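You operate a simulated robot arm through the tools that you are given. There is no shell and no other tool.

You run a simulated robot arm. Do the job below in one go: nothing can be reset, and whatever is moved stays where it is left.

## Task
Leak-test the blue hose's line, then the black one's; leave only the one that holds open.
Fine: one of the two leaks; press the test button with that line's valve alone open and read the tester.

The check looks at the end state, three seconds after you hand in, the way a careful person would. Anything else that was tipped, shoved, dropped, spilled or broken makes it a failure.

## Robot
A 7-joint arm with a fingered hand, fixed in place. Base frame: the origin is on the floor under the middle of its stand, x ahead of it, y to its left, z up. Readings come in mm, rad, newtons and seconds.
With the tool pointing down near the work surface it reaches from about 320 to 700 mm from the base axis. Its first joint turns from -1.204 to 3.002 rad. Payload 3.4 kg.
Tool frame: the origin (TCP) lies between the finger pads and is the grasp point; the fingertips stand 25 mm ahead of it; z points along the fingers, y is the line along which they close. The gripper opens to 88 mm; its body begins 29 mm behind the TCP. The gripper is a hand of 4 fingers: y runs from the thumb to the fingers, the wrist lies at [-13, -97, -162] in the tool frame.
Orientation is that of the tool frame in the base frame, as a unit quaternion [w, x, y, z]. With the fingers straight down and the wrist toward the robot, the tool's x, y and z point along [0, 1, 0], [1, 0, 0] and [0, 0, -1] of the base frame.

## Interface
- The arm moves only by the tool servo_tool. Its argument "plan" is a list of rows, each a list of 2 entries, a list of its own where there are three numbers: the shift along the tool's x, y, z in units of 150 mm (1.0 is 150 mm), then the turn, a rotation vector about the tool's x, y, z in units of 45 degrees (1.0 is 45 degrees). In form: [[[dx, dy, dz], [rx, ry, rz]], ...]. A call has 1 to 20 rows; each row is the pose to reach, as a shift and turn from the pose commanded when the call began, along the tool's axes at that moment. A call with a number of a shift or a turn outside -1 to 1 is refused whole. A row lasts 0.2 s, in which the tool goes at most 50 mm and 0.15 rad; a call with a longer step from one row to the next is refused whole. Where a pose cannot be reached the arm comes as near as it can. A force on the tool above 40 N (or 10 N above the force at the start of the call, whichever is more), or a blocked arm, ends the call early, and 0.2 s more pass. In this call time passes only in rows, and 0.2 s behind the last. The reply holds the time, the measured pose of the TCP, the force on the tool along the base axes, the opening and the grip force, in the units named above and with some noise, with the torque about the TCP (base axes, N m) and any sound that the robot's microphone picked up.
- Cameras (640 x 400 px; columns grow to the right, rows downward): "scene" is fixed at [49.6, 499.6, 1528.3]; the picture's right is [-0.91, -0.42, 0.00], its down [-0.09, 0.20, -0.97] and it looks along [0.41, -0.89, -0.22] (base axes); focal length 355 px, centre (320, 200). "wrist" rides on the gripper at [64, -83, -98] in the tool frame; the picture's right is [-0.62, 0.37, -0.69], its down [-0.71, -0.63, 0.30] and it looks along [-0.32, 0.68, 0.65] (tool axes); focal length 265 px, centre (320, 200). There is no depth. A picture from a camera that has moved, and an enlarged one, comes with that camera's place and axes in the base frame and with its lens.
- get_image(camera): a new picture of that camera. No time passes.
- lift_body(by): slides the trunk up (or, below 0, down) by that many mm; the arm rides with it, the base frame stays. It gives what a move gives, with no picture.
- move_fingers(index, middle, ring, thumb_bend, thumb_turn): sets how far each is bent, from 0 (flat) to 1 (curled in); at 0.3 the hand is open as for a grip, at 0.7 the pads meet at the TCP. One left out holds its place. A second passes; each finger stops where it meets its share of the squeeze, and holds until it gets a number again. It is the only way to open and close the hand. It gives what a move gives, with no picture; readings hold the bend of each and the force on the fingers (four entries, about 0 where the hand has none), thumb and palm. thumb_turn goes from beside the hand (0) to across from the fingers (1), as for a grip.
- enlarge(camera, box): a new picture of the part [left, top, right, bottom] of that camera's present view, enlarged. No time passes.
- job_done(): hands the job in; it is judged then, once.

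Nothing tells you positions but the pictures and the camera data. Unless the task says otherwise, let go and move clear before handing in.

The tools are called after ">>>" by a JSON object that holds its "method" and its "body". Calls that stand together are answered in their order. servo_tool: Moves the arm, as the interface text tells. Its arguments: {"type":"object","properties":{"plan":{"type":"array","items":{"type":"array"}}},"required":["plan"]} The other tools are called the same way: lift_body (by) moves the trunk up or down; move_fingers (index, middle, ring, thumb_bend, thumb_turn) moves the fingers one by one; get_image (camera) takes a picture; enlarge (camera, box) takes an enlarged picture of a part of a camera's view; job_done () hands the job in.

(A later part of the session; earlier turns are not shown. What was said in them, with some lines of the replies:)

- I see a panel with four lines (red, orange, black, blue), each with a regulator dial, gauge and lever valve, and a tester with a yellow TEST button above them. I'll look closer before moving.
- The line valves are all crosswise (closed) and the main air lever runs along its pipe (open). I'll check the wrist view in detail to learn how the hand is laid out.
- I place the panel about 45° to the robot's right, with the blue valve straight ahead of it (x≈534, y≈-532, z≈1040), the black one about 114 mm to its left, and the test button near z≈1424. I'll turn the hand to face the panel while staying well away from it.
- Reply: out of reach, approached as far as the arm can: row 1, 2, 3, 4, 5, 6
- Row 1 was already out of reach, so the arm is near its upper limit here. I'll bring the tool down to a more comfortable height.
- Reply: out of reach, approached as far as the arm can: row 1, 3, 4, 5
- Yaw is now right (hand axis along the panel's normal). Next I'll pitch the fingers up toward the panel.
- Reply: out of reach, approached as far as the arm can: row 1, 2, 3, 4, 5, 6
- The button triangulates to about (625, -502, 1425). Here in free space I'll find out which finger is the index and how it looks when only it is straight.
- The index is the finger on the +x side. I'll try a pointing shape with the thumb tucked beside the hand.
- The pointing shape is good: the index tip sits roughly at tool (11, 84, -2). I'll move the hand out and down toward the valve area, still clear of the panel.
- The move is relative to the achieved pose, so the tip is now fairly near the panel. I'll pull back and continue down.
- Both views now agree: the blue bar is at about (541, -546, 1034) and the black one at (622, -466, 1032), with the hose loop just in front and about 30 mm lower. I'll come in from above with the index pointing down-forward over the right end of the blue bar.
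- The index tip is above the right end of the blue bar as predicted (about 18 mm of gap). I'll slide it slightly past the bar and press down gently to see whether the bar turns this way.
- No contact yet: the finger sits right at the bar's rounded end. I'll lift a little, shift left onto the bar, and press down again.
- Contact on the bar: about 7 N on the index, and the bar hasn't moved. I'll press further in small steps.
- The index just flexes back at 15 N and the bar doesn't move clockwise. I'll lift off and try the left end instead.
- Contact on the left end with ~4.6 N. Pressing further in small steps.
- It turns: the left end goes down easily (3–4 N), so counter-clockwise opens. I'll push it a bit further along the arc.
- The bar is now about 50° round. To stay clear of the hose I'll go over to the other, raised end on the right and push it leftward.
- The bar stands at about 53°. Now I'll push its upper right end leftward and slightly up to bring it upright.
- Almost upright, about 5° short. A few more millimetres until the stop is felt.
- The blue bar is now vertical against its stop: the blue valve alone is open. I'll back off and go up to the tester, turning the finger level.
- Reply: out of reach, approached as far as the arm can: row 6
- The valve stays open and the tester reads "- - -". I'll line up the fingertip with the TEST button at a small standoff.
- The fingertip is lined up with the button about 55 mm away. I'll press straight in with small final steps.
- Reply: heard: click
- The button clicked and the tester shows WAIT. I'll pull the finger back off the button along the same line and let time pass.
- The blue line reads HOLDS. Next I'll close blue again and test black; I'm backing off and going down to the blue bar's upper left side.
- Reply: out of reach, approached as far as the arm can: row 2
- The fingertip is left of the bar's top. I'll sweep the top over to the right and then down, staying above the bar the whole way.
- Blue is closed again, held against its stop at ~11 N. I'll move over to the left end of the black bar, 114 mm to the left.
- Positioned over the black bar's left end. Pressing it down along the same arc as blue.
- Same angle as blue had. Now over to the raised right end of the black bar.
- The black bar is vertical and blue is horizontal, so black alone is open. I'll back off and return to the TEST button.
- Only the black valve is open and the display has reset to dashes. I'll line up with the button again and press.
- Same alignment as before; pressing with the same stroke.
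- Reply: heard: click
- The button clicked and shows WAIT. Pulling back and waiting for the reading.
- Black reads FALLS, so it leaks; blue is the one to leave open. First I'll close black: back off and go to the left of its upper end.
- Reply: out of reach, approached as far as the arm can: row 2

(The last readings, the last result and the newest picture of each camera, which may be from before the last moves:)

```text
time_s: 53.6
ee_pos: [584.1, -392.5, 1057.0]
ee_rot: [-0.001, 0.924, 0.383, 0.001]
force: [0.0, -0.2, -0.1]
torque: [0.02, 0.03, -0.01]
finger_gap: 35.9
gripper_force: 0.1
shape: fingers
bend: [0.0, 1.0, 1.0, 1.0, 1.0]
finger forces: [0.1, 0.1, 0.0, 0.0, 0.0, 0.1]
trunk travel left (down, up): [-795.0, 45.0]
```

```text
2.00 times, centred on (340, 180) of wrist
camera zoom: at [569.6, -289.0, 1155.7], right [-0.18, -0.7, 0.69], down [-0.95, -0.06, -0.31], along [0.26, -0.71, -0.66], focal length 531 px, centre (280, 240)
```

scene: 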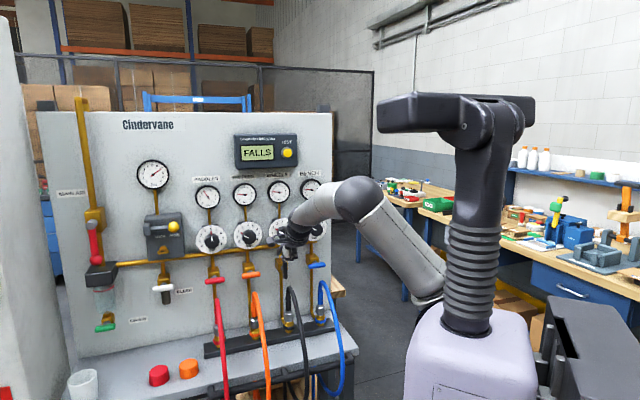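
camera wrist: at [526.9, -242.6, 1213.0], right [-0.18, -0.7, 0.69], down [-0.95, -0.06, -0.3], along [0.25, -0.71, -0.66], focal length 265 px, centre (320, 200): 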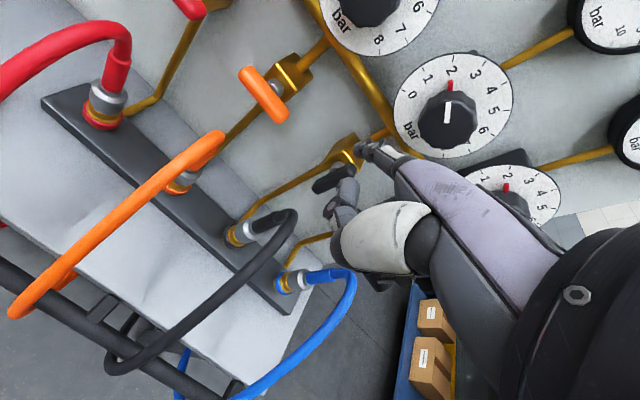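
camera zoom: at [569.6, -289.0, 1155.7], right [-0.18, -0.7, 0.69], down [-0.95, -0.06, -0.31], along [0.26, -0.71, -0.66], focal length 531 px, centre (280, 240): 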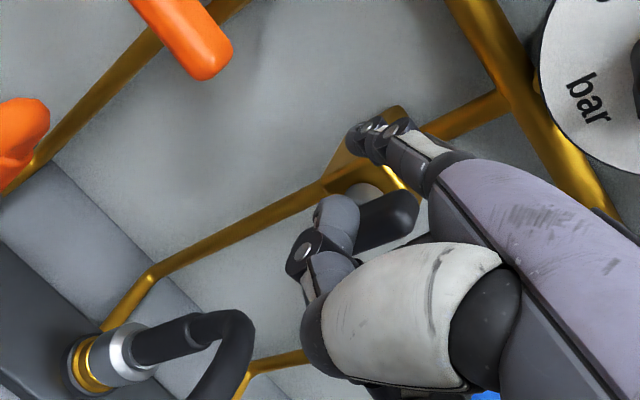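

Same starting spot relative to black as I used for blue. Sweeping the top over to the right.

>>> {"method": "servo_tool", "body": {"plan": [[[-0.043, 0.01, 0.082], [0, 0, 0]], [[-0.104, 0.01, 0.082], [0, 0, 0]], [[-0.15, 0.01, 0.075], [0, 0, 0]], [[-0.19, 0.01, 0.068], [0, 0, 0]], [[-0.23, 0.01, 0.062], [0, 0, 0]], [[-0.27, 0.01, 0.068], [0, 0, 0]], [[-0.31, 0.01, 0.082], [0, 0, 0]], [[-0.343, 0.01, 0.102], [0, 0, 0]]]}}

>>> {"method": "enlarge", "body": {"camera": "scene", "box": [260, 220, 360, 290]}}

>>> {"method": "enlarge", "body": {"camera": "wrist", "box": [240, 80, 440, 280]}}

```text
time_s: 55.4
ee_pos: [547.8, -431.1, 1043.0]
ee_rot: [0.001, 0.924, 0.383, 0.001]
force: [2.0, 3.7, 2.6]
torque: [-0.1, -0.14, 0.36]
finger_gap: 37.0
gripper_force: 1.8
shape: fingers
bend: [0.0, 1.0, 1.0, 1.0, 1.0]
finger forces: [3.9, 0.0, 0.0, 0.0, 0.0, 0.1]
trunk travel left (down, up): [-795.0, 45.0]
```

```text
5.71 times, centred on (310, 255) of scene
camera zoom: at [49.6, 499.6, 1528.3], right [-0.91, -0.42, 0.0], down [-0.09, 0.2, -0.97], along [0.41, -0.89, -0.22], focal length 2026 px, centre (377, -114)
```

zoom: 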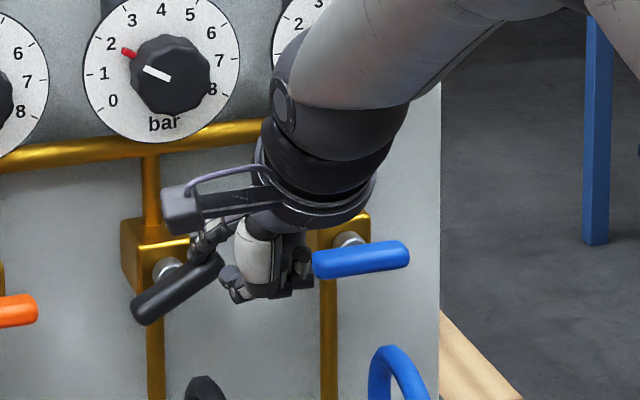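

```text
2.00 times, centred on (340, 180) of wrist
camera zoom: at [532.6, -325.6, 1141.8], right [-0.18, -0.7, 0.69], down [-0.95, -0.06, -0.31], along [0.26, -0.71, -0.65], focal length 531 px, centre (280, 240)
```

zoom: 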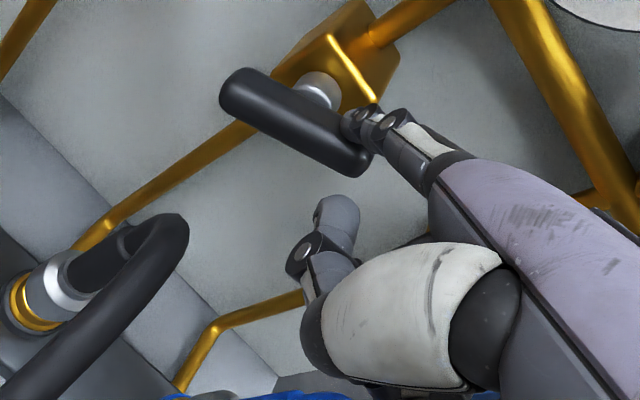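

>>> {"method": "servo_tool", "body": {"plan": [[[-0.01, 0, 0.029], [0, 0, 0]], [[-0.017, 0, 0.055], [0, 0, 0]], [[-0.02, 0, 0.075], [0, 0, 0]], [[-0.02, 0, 0.089], [0, 0, 0]], [[-0.02, 0, 0.107], [0, 0, 0]]]}}

>>> {"method": "enlarge", "body": {"camera": "scene", "box": [260, 220, 360, 290]}}

>>> {"method": "enlarge", "body": {"camera": "wrist", "box": [240, 80, 440, 280]}}

```text
time_s: 56.6
ee_pos: [543.0, -431.5, 1028.9]
ee_rot: [0.001, 0.924, 0.383, 0.002]
force: [-2.0, 4.4, 9.5]
torque: [-0.52, -0.67, 0.21]
finger_gap: 40.0
gripper_force: 4.9
shape: fingers
bend: [0.0, 1.0, 1.0, 1.0, 1.0]
finger forces: [9.8, 0.0, 0.0, 0.0, 0.0, 0.1]
trunk travel left (down, up): [-795.0, 45.0]
```

```text
5.71 times, centred on (310, 255) of scene
camera zoom: at [49.6, 499.6, 1528.3], right [-0.91, -0.42, 0.0], down [-0.09, 0.2, -0.97], along [0.41, -0.89, -0.22], focal length 2026 px, centre (377, -114)
```

zoom: 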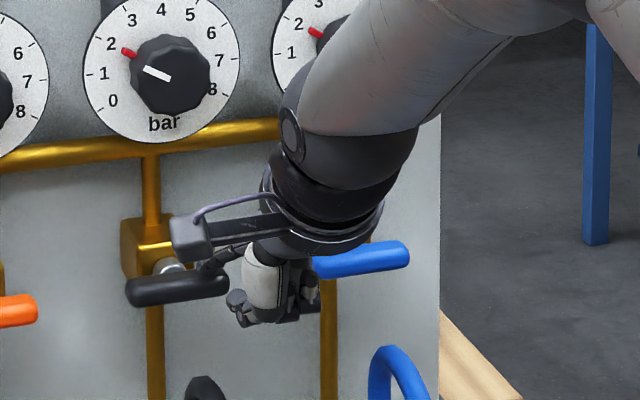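

```text
2.00 times, centred on (340, 180) of wrist
camera zoom: at [528.5, -326.3, 1127.4], right [-0.18, -0.7, 0.69], down [-0.95, -0.06, -0.31], along [0.26, -0.71, -0.65], focal length 531 px, centre (280, 240)
```

zoom: 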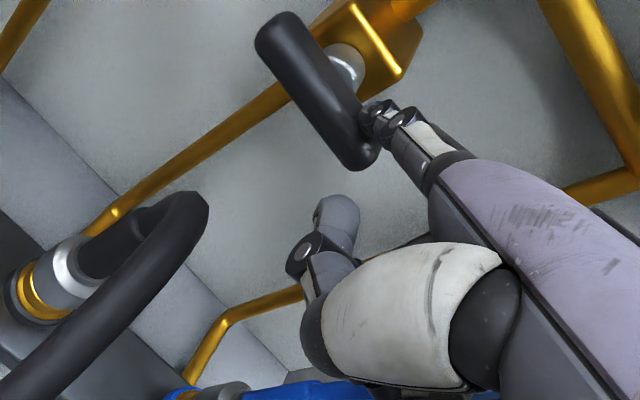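

Black is closed again, at its stop. Now I'll lift off and move to the left end of the blue bar to reopen it.

>>> {"method": "servo_tool", "body": {"plan": [[[0, 0, -0.2], [0, 0, 0]], [[0, -0.05, -0.42], [0, 0, 0]], [[-0.24, -0.05, -0.42], [0, 0, 0]], [[-0.48, 0.0, -0.42], [0, 0, 0]], [[-0.48, 0.03, -0.26], [0, 0, 0]], [[-0.48, 0.03, -0.125], [0, 0, 0]]]}}

>>> {"method": "enlarge", "body": {"camera": "scene", "box": [260, 220, 360, 290]}}

>>> {"method": "enlarge", "body": {"camera": "wrist", "box": [240, 80, 440, 280]}}

```text
time_s: 58.0
ee_pos: [498.3, -487.3, 1045.4]
ee_rot: [0.0, 0.924, 0.383, 0.002]
force: [-0.3, -0.3, -0.6]
torque: [0.02, 0.02, -0.01]
finger_gap: 36.2
gripper_force: 0.1
shape: fingers
bend: [0.0, 1.0, 1.0, 1.0, 1.0]
finger forces: [0.0, 0.0, 0.1, 0.0, 0.0, 0.1]
trunk travel left (down, up): [-795.0, 45.0]
```

```text
5.71 times, centred on (310, 255) of scene
camera zoom: at [49.6, 499.6, 1528.3], right [-0.91, -0.42, 0.0], down [-0.09, 0.2, -0.97], along [0.41, -0.89, -0.22], focal length 2026 px, centre (377, -114)
```

zoom: 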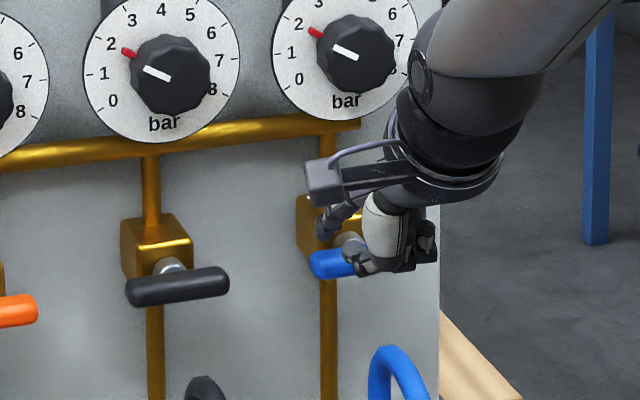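

```text
2.00 times, centred on (340, 180) of wrist
camera zoom: at [482.6, -383.1, 1144.0], right [-0.18, -0.7, 0.69], down [-0.95, -0.06, -0.31], along [0.26, -0.71, -0.65], focal length 531 px, centre (280, 240)
```

zoom: 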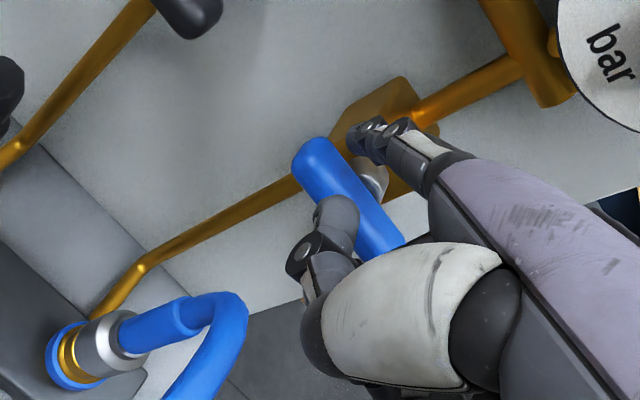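

>>> {"method": "servo_tool", "body": {"plan": [[[0, -0.02, 0.05], [0, 0, 0]], [[0, -0.02, 0.085], [0, 0, 0]], [[0.01, -0.02, 0.113], [0, 0, 0]], [[0.02, -0.02, 0.141], [0, 0, 0]], [[0.027, -0.02, 0.171], [0, 0, 0]], [[0.023, -0.02, 0.2], [0, 0, 0]], [[0.013, -0.02, 0.228], [0, 0, 0]]]}}

>>> {"method": "enlarge", "body": {"camera": "scene", "box": [260, 220, 360, 290]}}

>>> {"method": "enlarge", "body": {"camera": "wrist", "box": [240, 80, 440, 280]}}

```text
time_s: 59.6
ee_pos: [497.3, -481.4, 1011.0]
ee_rot: [0.002, 0.923, 0.384, 0.002]
force: [0.4, 1.0, 3.6]
torque: [-0.19, -0.24, 0.05]
finger_gap: 38.0
gripper_force: 1.4
shape: fingers
bend: [0.0, 1.0, 1.0, 1.0, 1.0]
finger forces: [3.0, 0.0, 0.0, 0.0, 0.0, 0.0]
trunk travel left (down, up): [-795.0, 45.0]
```

```text
5.71 times, centred on (310, 255) of scene
camera zoom: at [49.6, 499.6, 1528.3], right [-0.91, -0.42, 0.0], down [-0.09, 0.2, -0.97], along [0.41, -0.89, -0.22], focal length 2026 px, centre (377, -114)
```

zoom: 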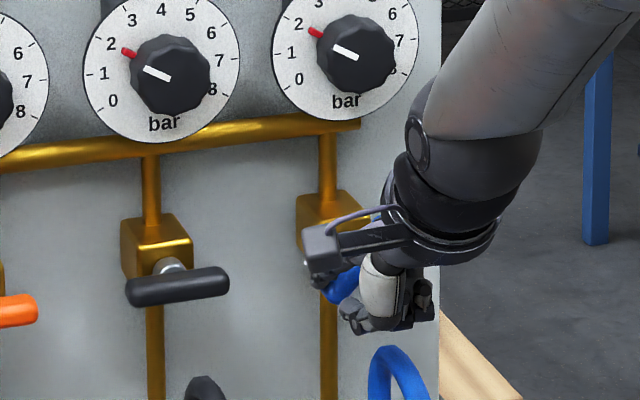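

```text
2.00 times, centred on (340, 180) of wrist
camera zoom: at [482.2, -378.6, 1109.8], right [-0.18, -0.7, 0.69], down [-0.95, -0.06, -0.31], along [0.26, -0.71, -0.65], focal length 531 px, centre (280, 240)
```

zoom: 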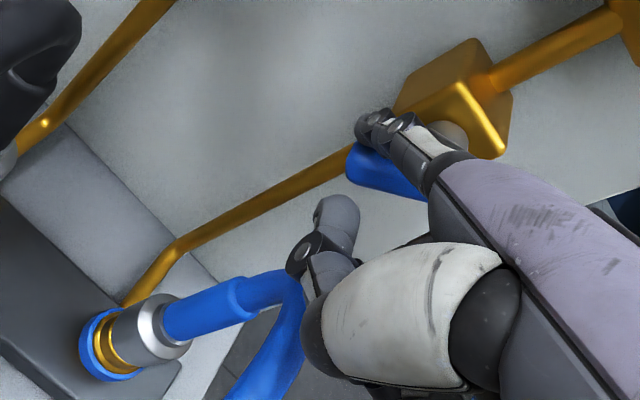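

Blue is at about 50° again. Over to its raised right end.

>>> {"method": "servo_tool", "body": {"plan": [[[0.02, 0, -0.2], [0, 0, 0]], [[0.02, 0, -0.48], [0, 0, 0]], [[-0.21, 0.01, -0.48], [0, 0, 0]], [[-0.436, 0.01, -0.48], [0, 0, 0]], [[-0.436, 0.01, -0.3], [0, 0, 0]], [[-0.436, 0.01, -0.131], [0, 0, 0]]]}}

>>> {"method": "enlarge", "body": {"camera": "scene", "box": [260, 220, 360, 290]}}

```text
time_s: 61.0
ee_pos: [450.4, -532.8, 1027.9]
ee_rot: [0.0, 0.924, 0.383, 0.002]
force: [-0.2, -0.7, 1.0]
torque: [-0.02, -0.02, -0.01]
finger_gap: 36.0
gripper_force: 0.1
shape: fingers
bend: [0.0, 1.0, 1.0, 1.0, 1.0]
finger forces: [0.1, 0.0, 0.1, 0.0, 0.0, 0.0]
trunk travel left (down, up): [-795.0, 45.0]
```

```text
5.71 times, centred on (310, 255) of scene
camera zoom: at [49.6, 499.6, 1528.3], right [-0.91, -0.42, 0.0], down [-0.09, 0.2, -0.97], along [0.41, -0.89, -0.22], focal length 2026 px, centre (377, -114)
```

zoom: 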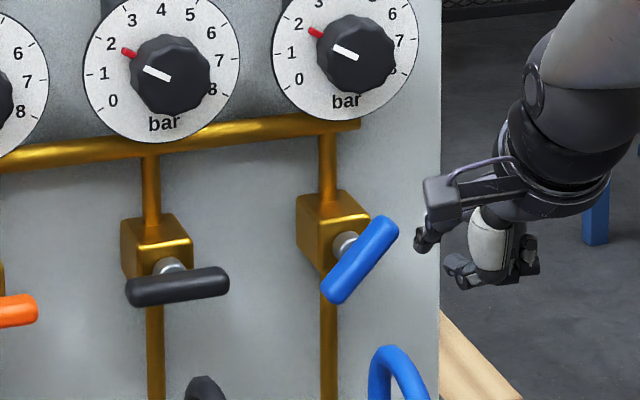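

>>> {"method": "servo_tool", "body": {"plan": [[[0.067, 0, -0.012], [0, 0, 0]], [[0.114, 0, -0.025], [0, 0, 0]], [[0.141, 0, -0.045], [0, 0, 0]], [[0.161, 0, -0.065], [0, 0, 0]], [[0.181, 0, -0.085], [0, 0, 0]], [[0.201, 0, -0.099], [0, 0, 0]], [[0.221, 0, -0.105], [0, 0, 0]], [[0.237, 0, -0.115], [0, 0, 0]], [[0.247, 0, -0.115], [0, 0, 0]]]}}

>>> {"method": "enlarge", "body": {"camera": "scene", "box": [260, 220, 360, 290]}}

>>> {"method": "enlarge", "body": {"camera": "wrist", "box": [240, 80, 440, 280]}}

```text
time_s: 63.0
ee_pos: [476.9, -506.3, 1047.0]
ee_rot: [-0.001, 0.924, 0.383, 0.003]
force: [-5.3, -4.7, -0.6]
torque: [0.1, 0.01, -0.47]
finger_gap: 35.4
gripper_force: 2.7
shape: fingers
bend: [0.01, 1.0, 1.0, 1.0, 1.0]
finger forces: [6.4, 0.1, 0.0, 0.0, 0.1, 0.0]
trunk travel left (down, up): [-795.0, 45.0]
```

```text
5.71 times, centred on (310, 255) of scene
camera zoom: at [49.6, 499.6, 1528.3], right [-0.91, -0.42, 0.0], down [-0.09, 0.2, -0.97], along [0.41, -0.89, -0.22], focal length 2026 px, centre (377, -114)
```

zoom: 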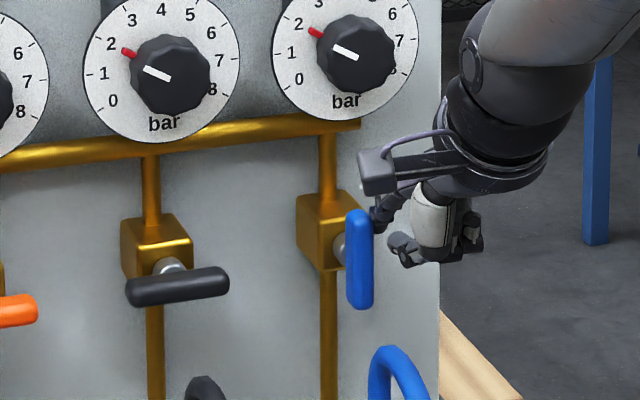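

```text
2.00 times, centred on (340, 180) of wrist
camera zoom: at [462.2, -402.6, 1146.1], right [-0.18, -0.7, 0.69], down [-0.95, -0.06, -0.31], along [0.26, -0.71, -0.66], focal length 531 px, centre (280, 240)
```

zoom: 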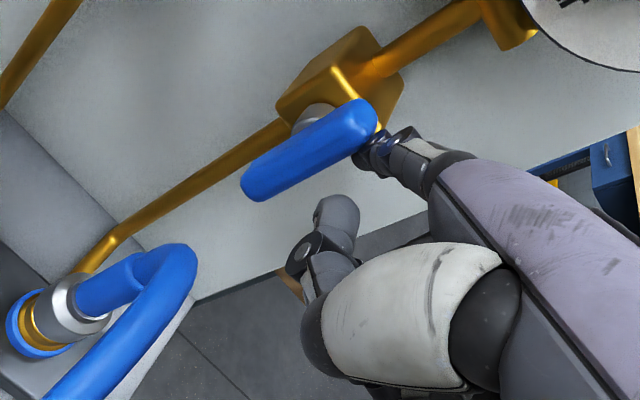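

Blue is fully vertical (against its stop) and black is horizontal. I'll back the hand away from the panel, well clear, and check everything once more.

>>> {"method": "servo_tool", "body": {"plan": [[[-0.1, -0.08, -0.03], [0, 0, 0]], [[-0.12, -0.35, -0.08], [0, 0, 0]], [[-0.12, -0.52, -0.3], [0, 0, 0]], [[-0.12, -0.55, -0.6], [0, 0, 0]], [[-0.12, -0.55, -0.85], [0, 0, 0]]]}}

>>> {"method": "get_image", "body": {"camera": "scene"}}

>>> {"method": "enlarge", "body": {"camera": "scene", "box": [190, 210, 350, 310]}}

>>> {"method": "get_image", "body": {"camera": "wrist"}}

```text
time_s: 64.2
ee_pos: [405.2, -455.8, 1175.2]
ee_rot: [0.001, 0.924, 0.383, 0.002]
force: [0.5, 0.5, -0.4]
torque: [-0.01, -0.01, -0.02]
finger_gap: 35.9
gripper_force: 0.0
shape: fingers
bend: [0.0, 1.0, 1.0, 1.0, 1.0]
finger forces: [0.0, 0.0, 0.1, 0.0, 0.1, 0.0]
trunk travel left (down, up): [-795.0, 45.0]
```

```text
taken
```

scene: 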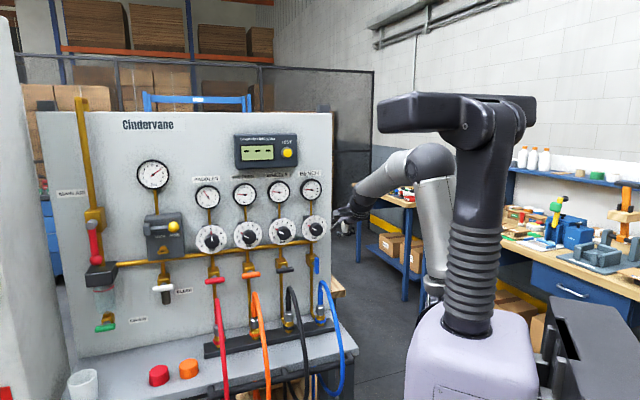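

```text
4.00 times, centred on (270, 260) of scene
camera zoom: at [49.6, 499.6, 1528.3], right [-0.91, -0.42, 0.0], down [-0.09, 0.2, -0.97], along [0.41, -0.89, -0.22], focal length 1418 px, centre (520, -40)
```

zoom: 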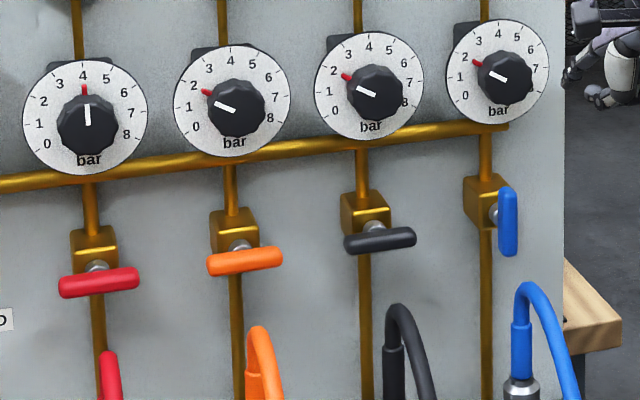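

```text
taken
camera wrist: at [390.6, -351.5, 1273.8], right [-0.18, -0.7, 0.69], down [-0.95, -0.06, -0.31], along [0.26, -0.71, -0.65], focal length 265 px, centre (320, 200)
```

wrist: 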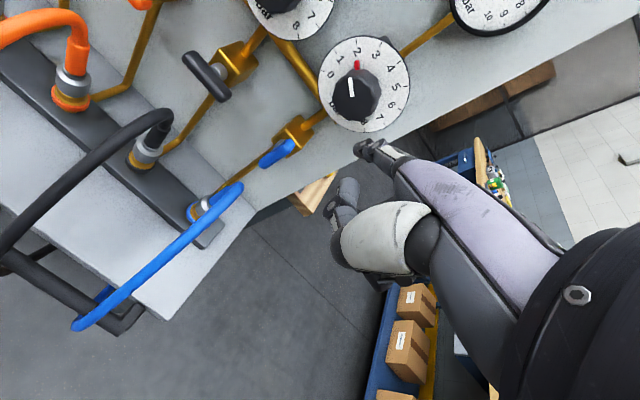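

The blue valve is vertical (open), and red, orange and black are all horizontal (closed). The dials and gauges haven't changed and the hand is well clear of the panel, so I'm handing in.

>>> {"method": "job_done", "body": {}}

```text
The job is handed in.
```

I tested both lines, each with only its own valve open. The blue hose's line read **HOLDS** and the black hose's line read **FALLS**, so black is the one that leaks.

Blue's valve is now the only one open; black, red and orange are closed. In the last pictures the dials and hoses looked as they did at the start, and the hand was clear of the panel when I handed in.
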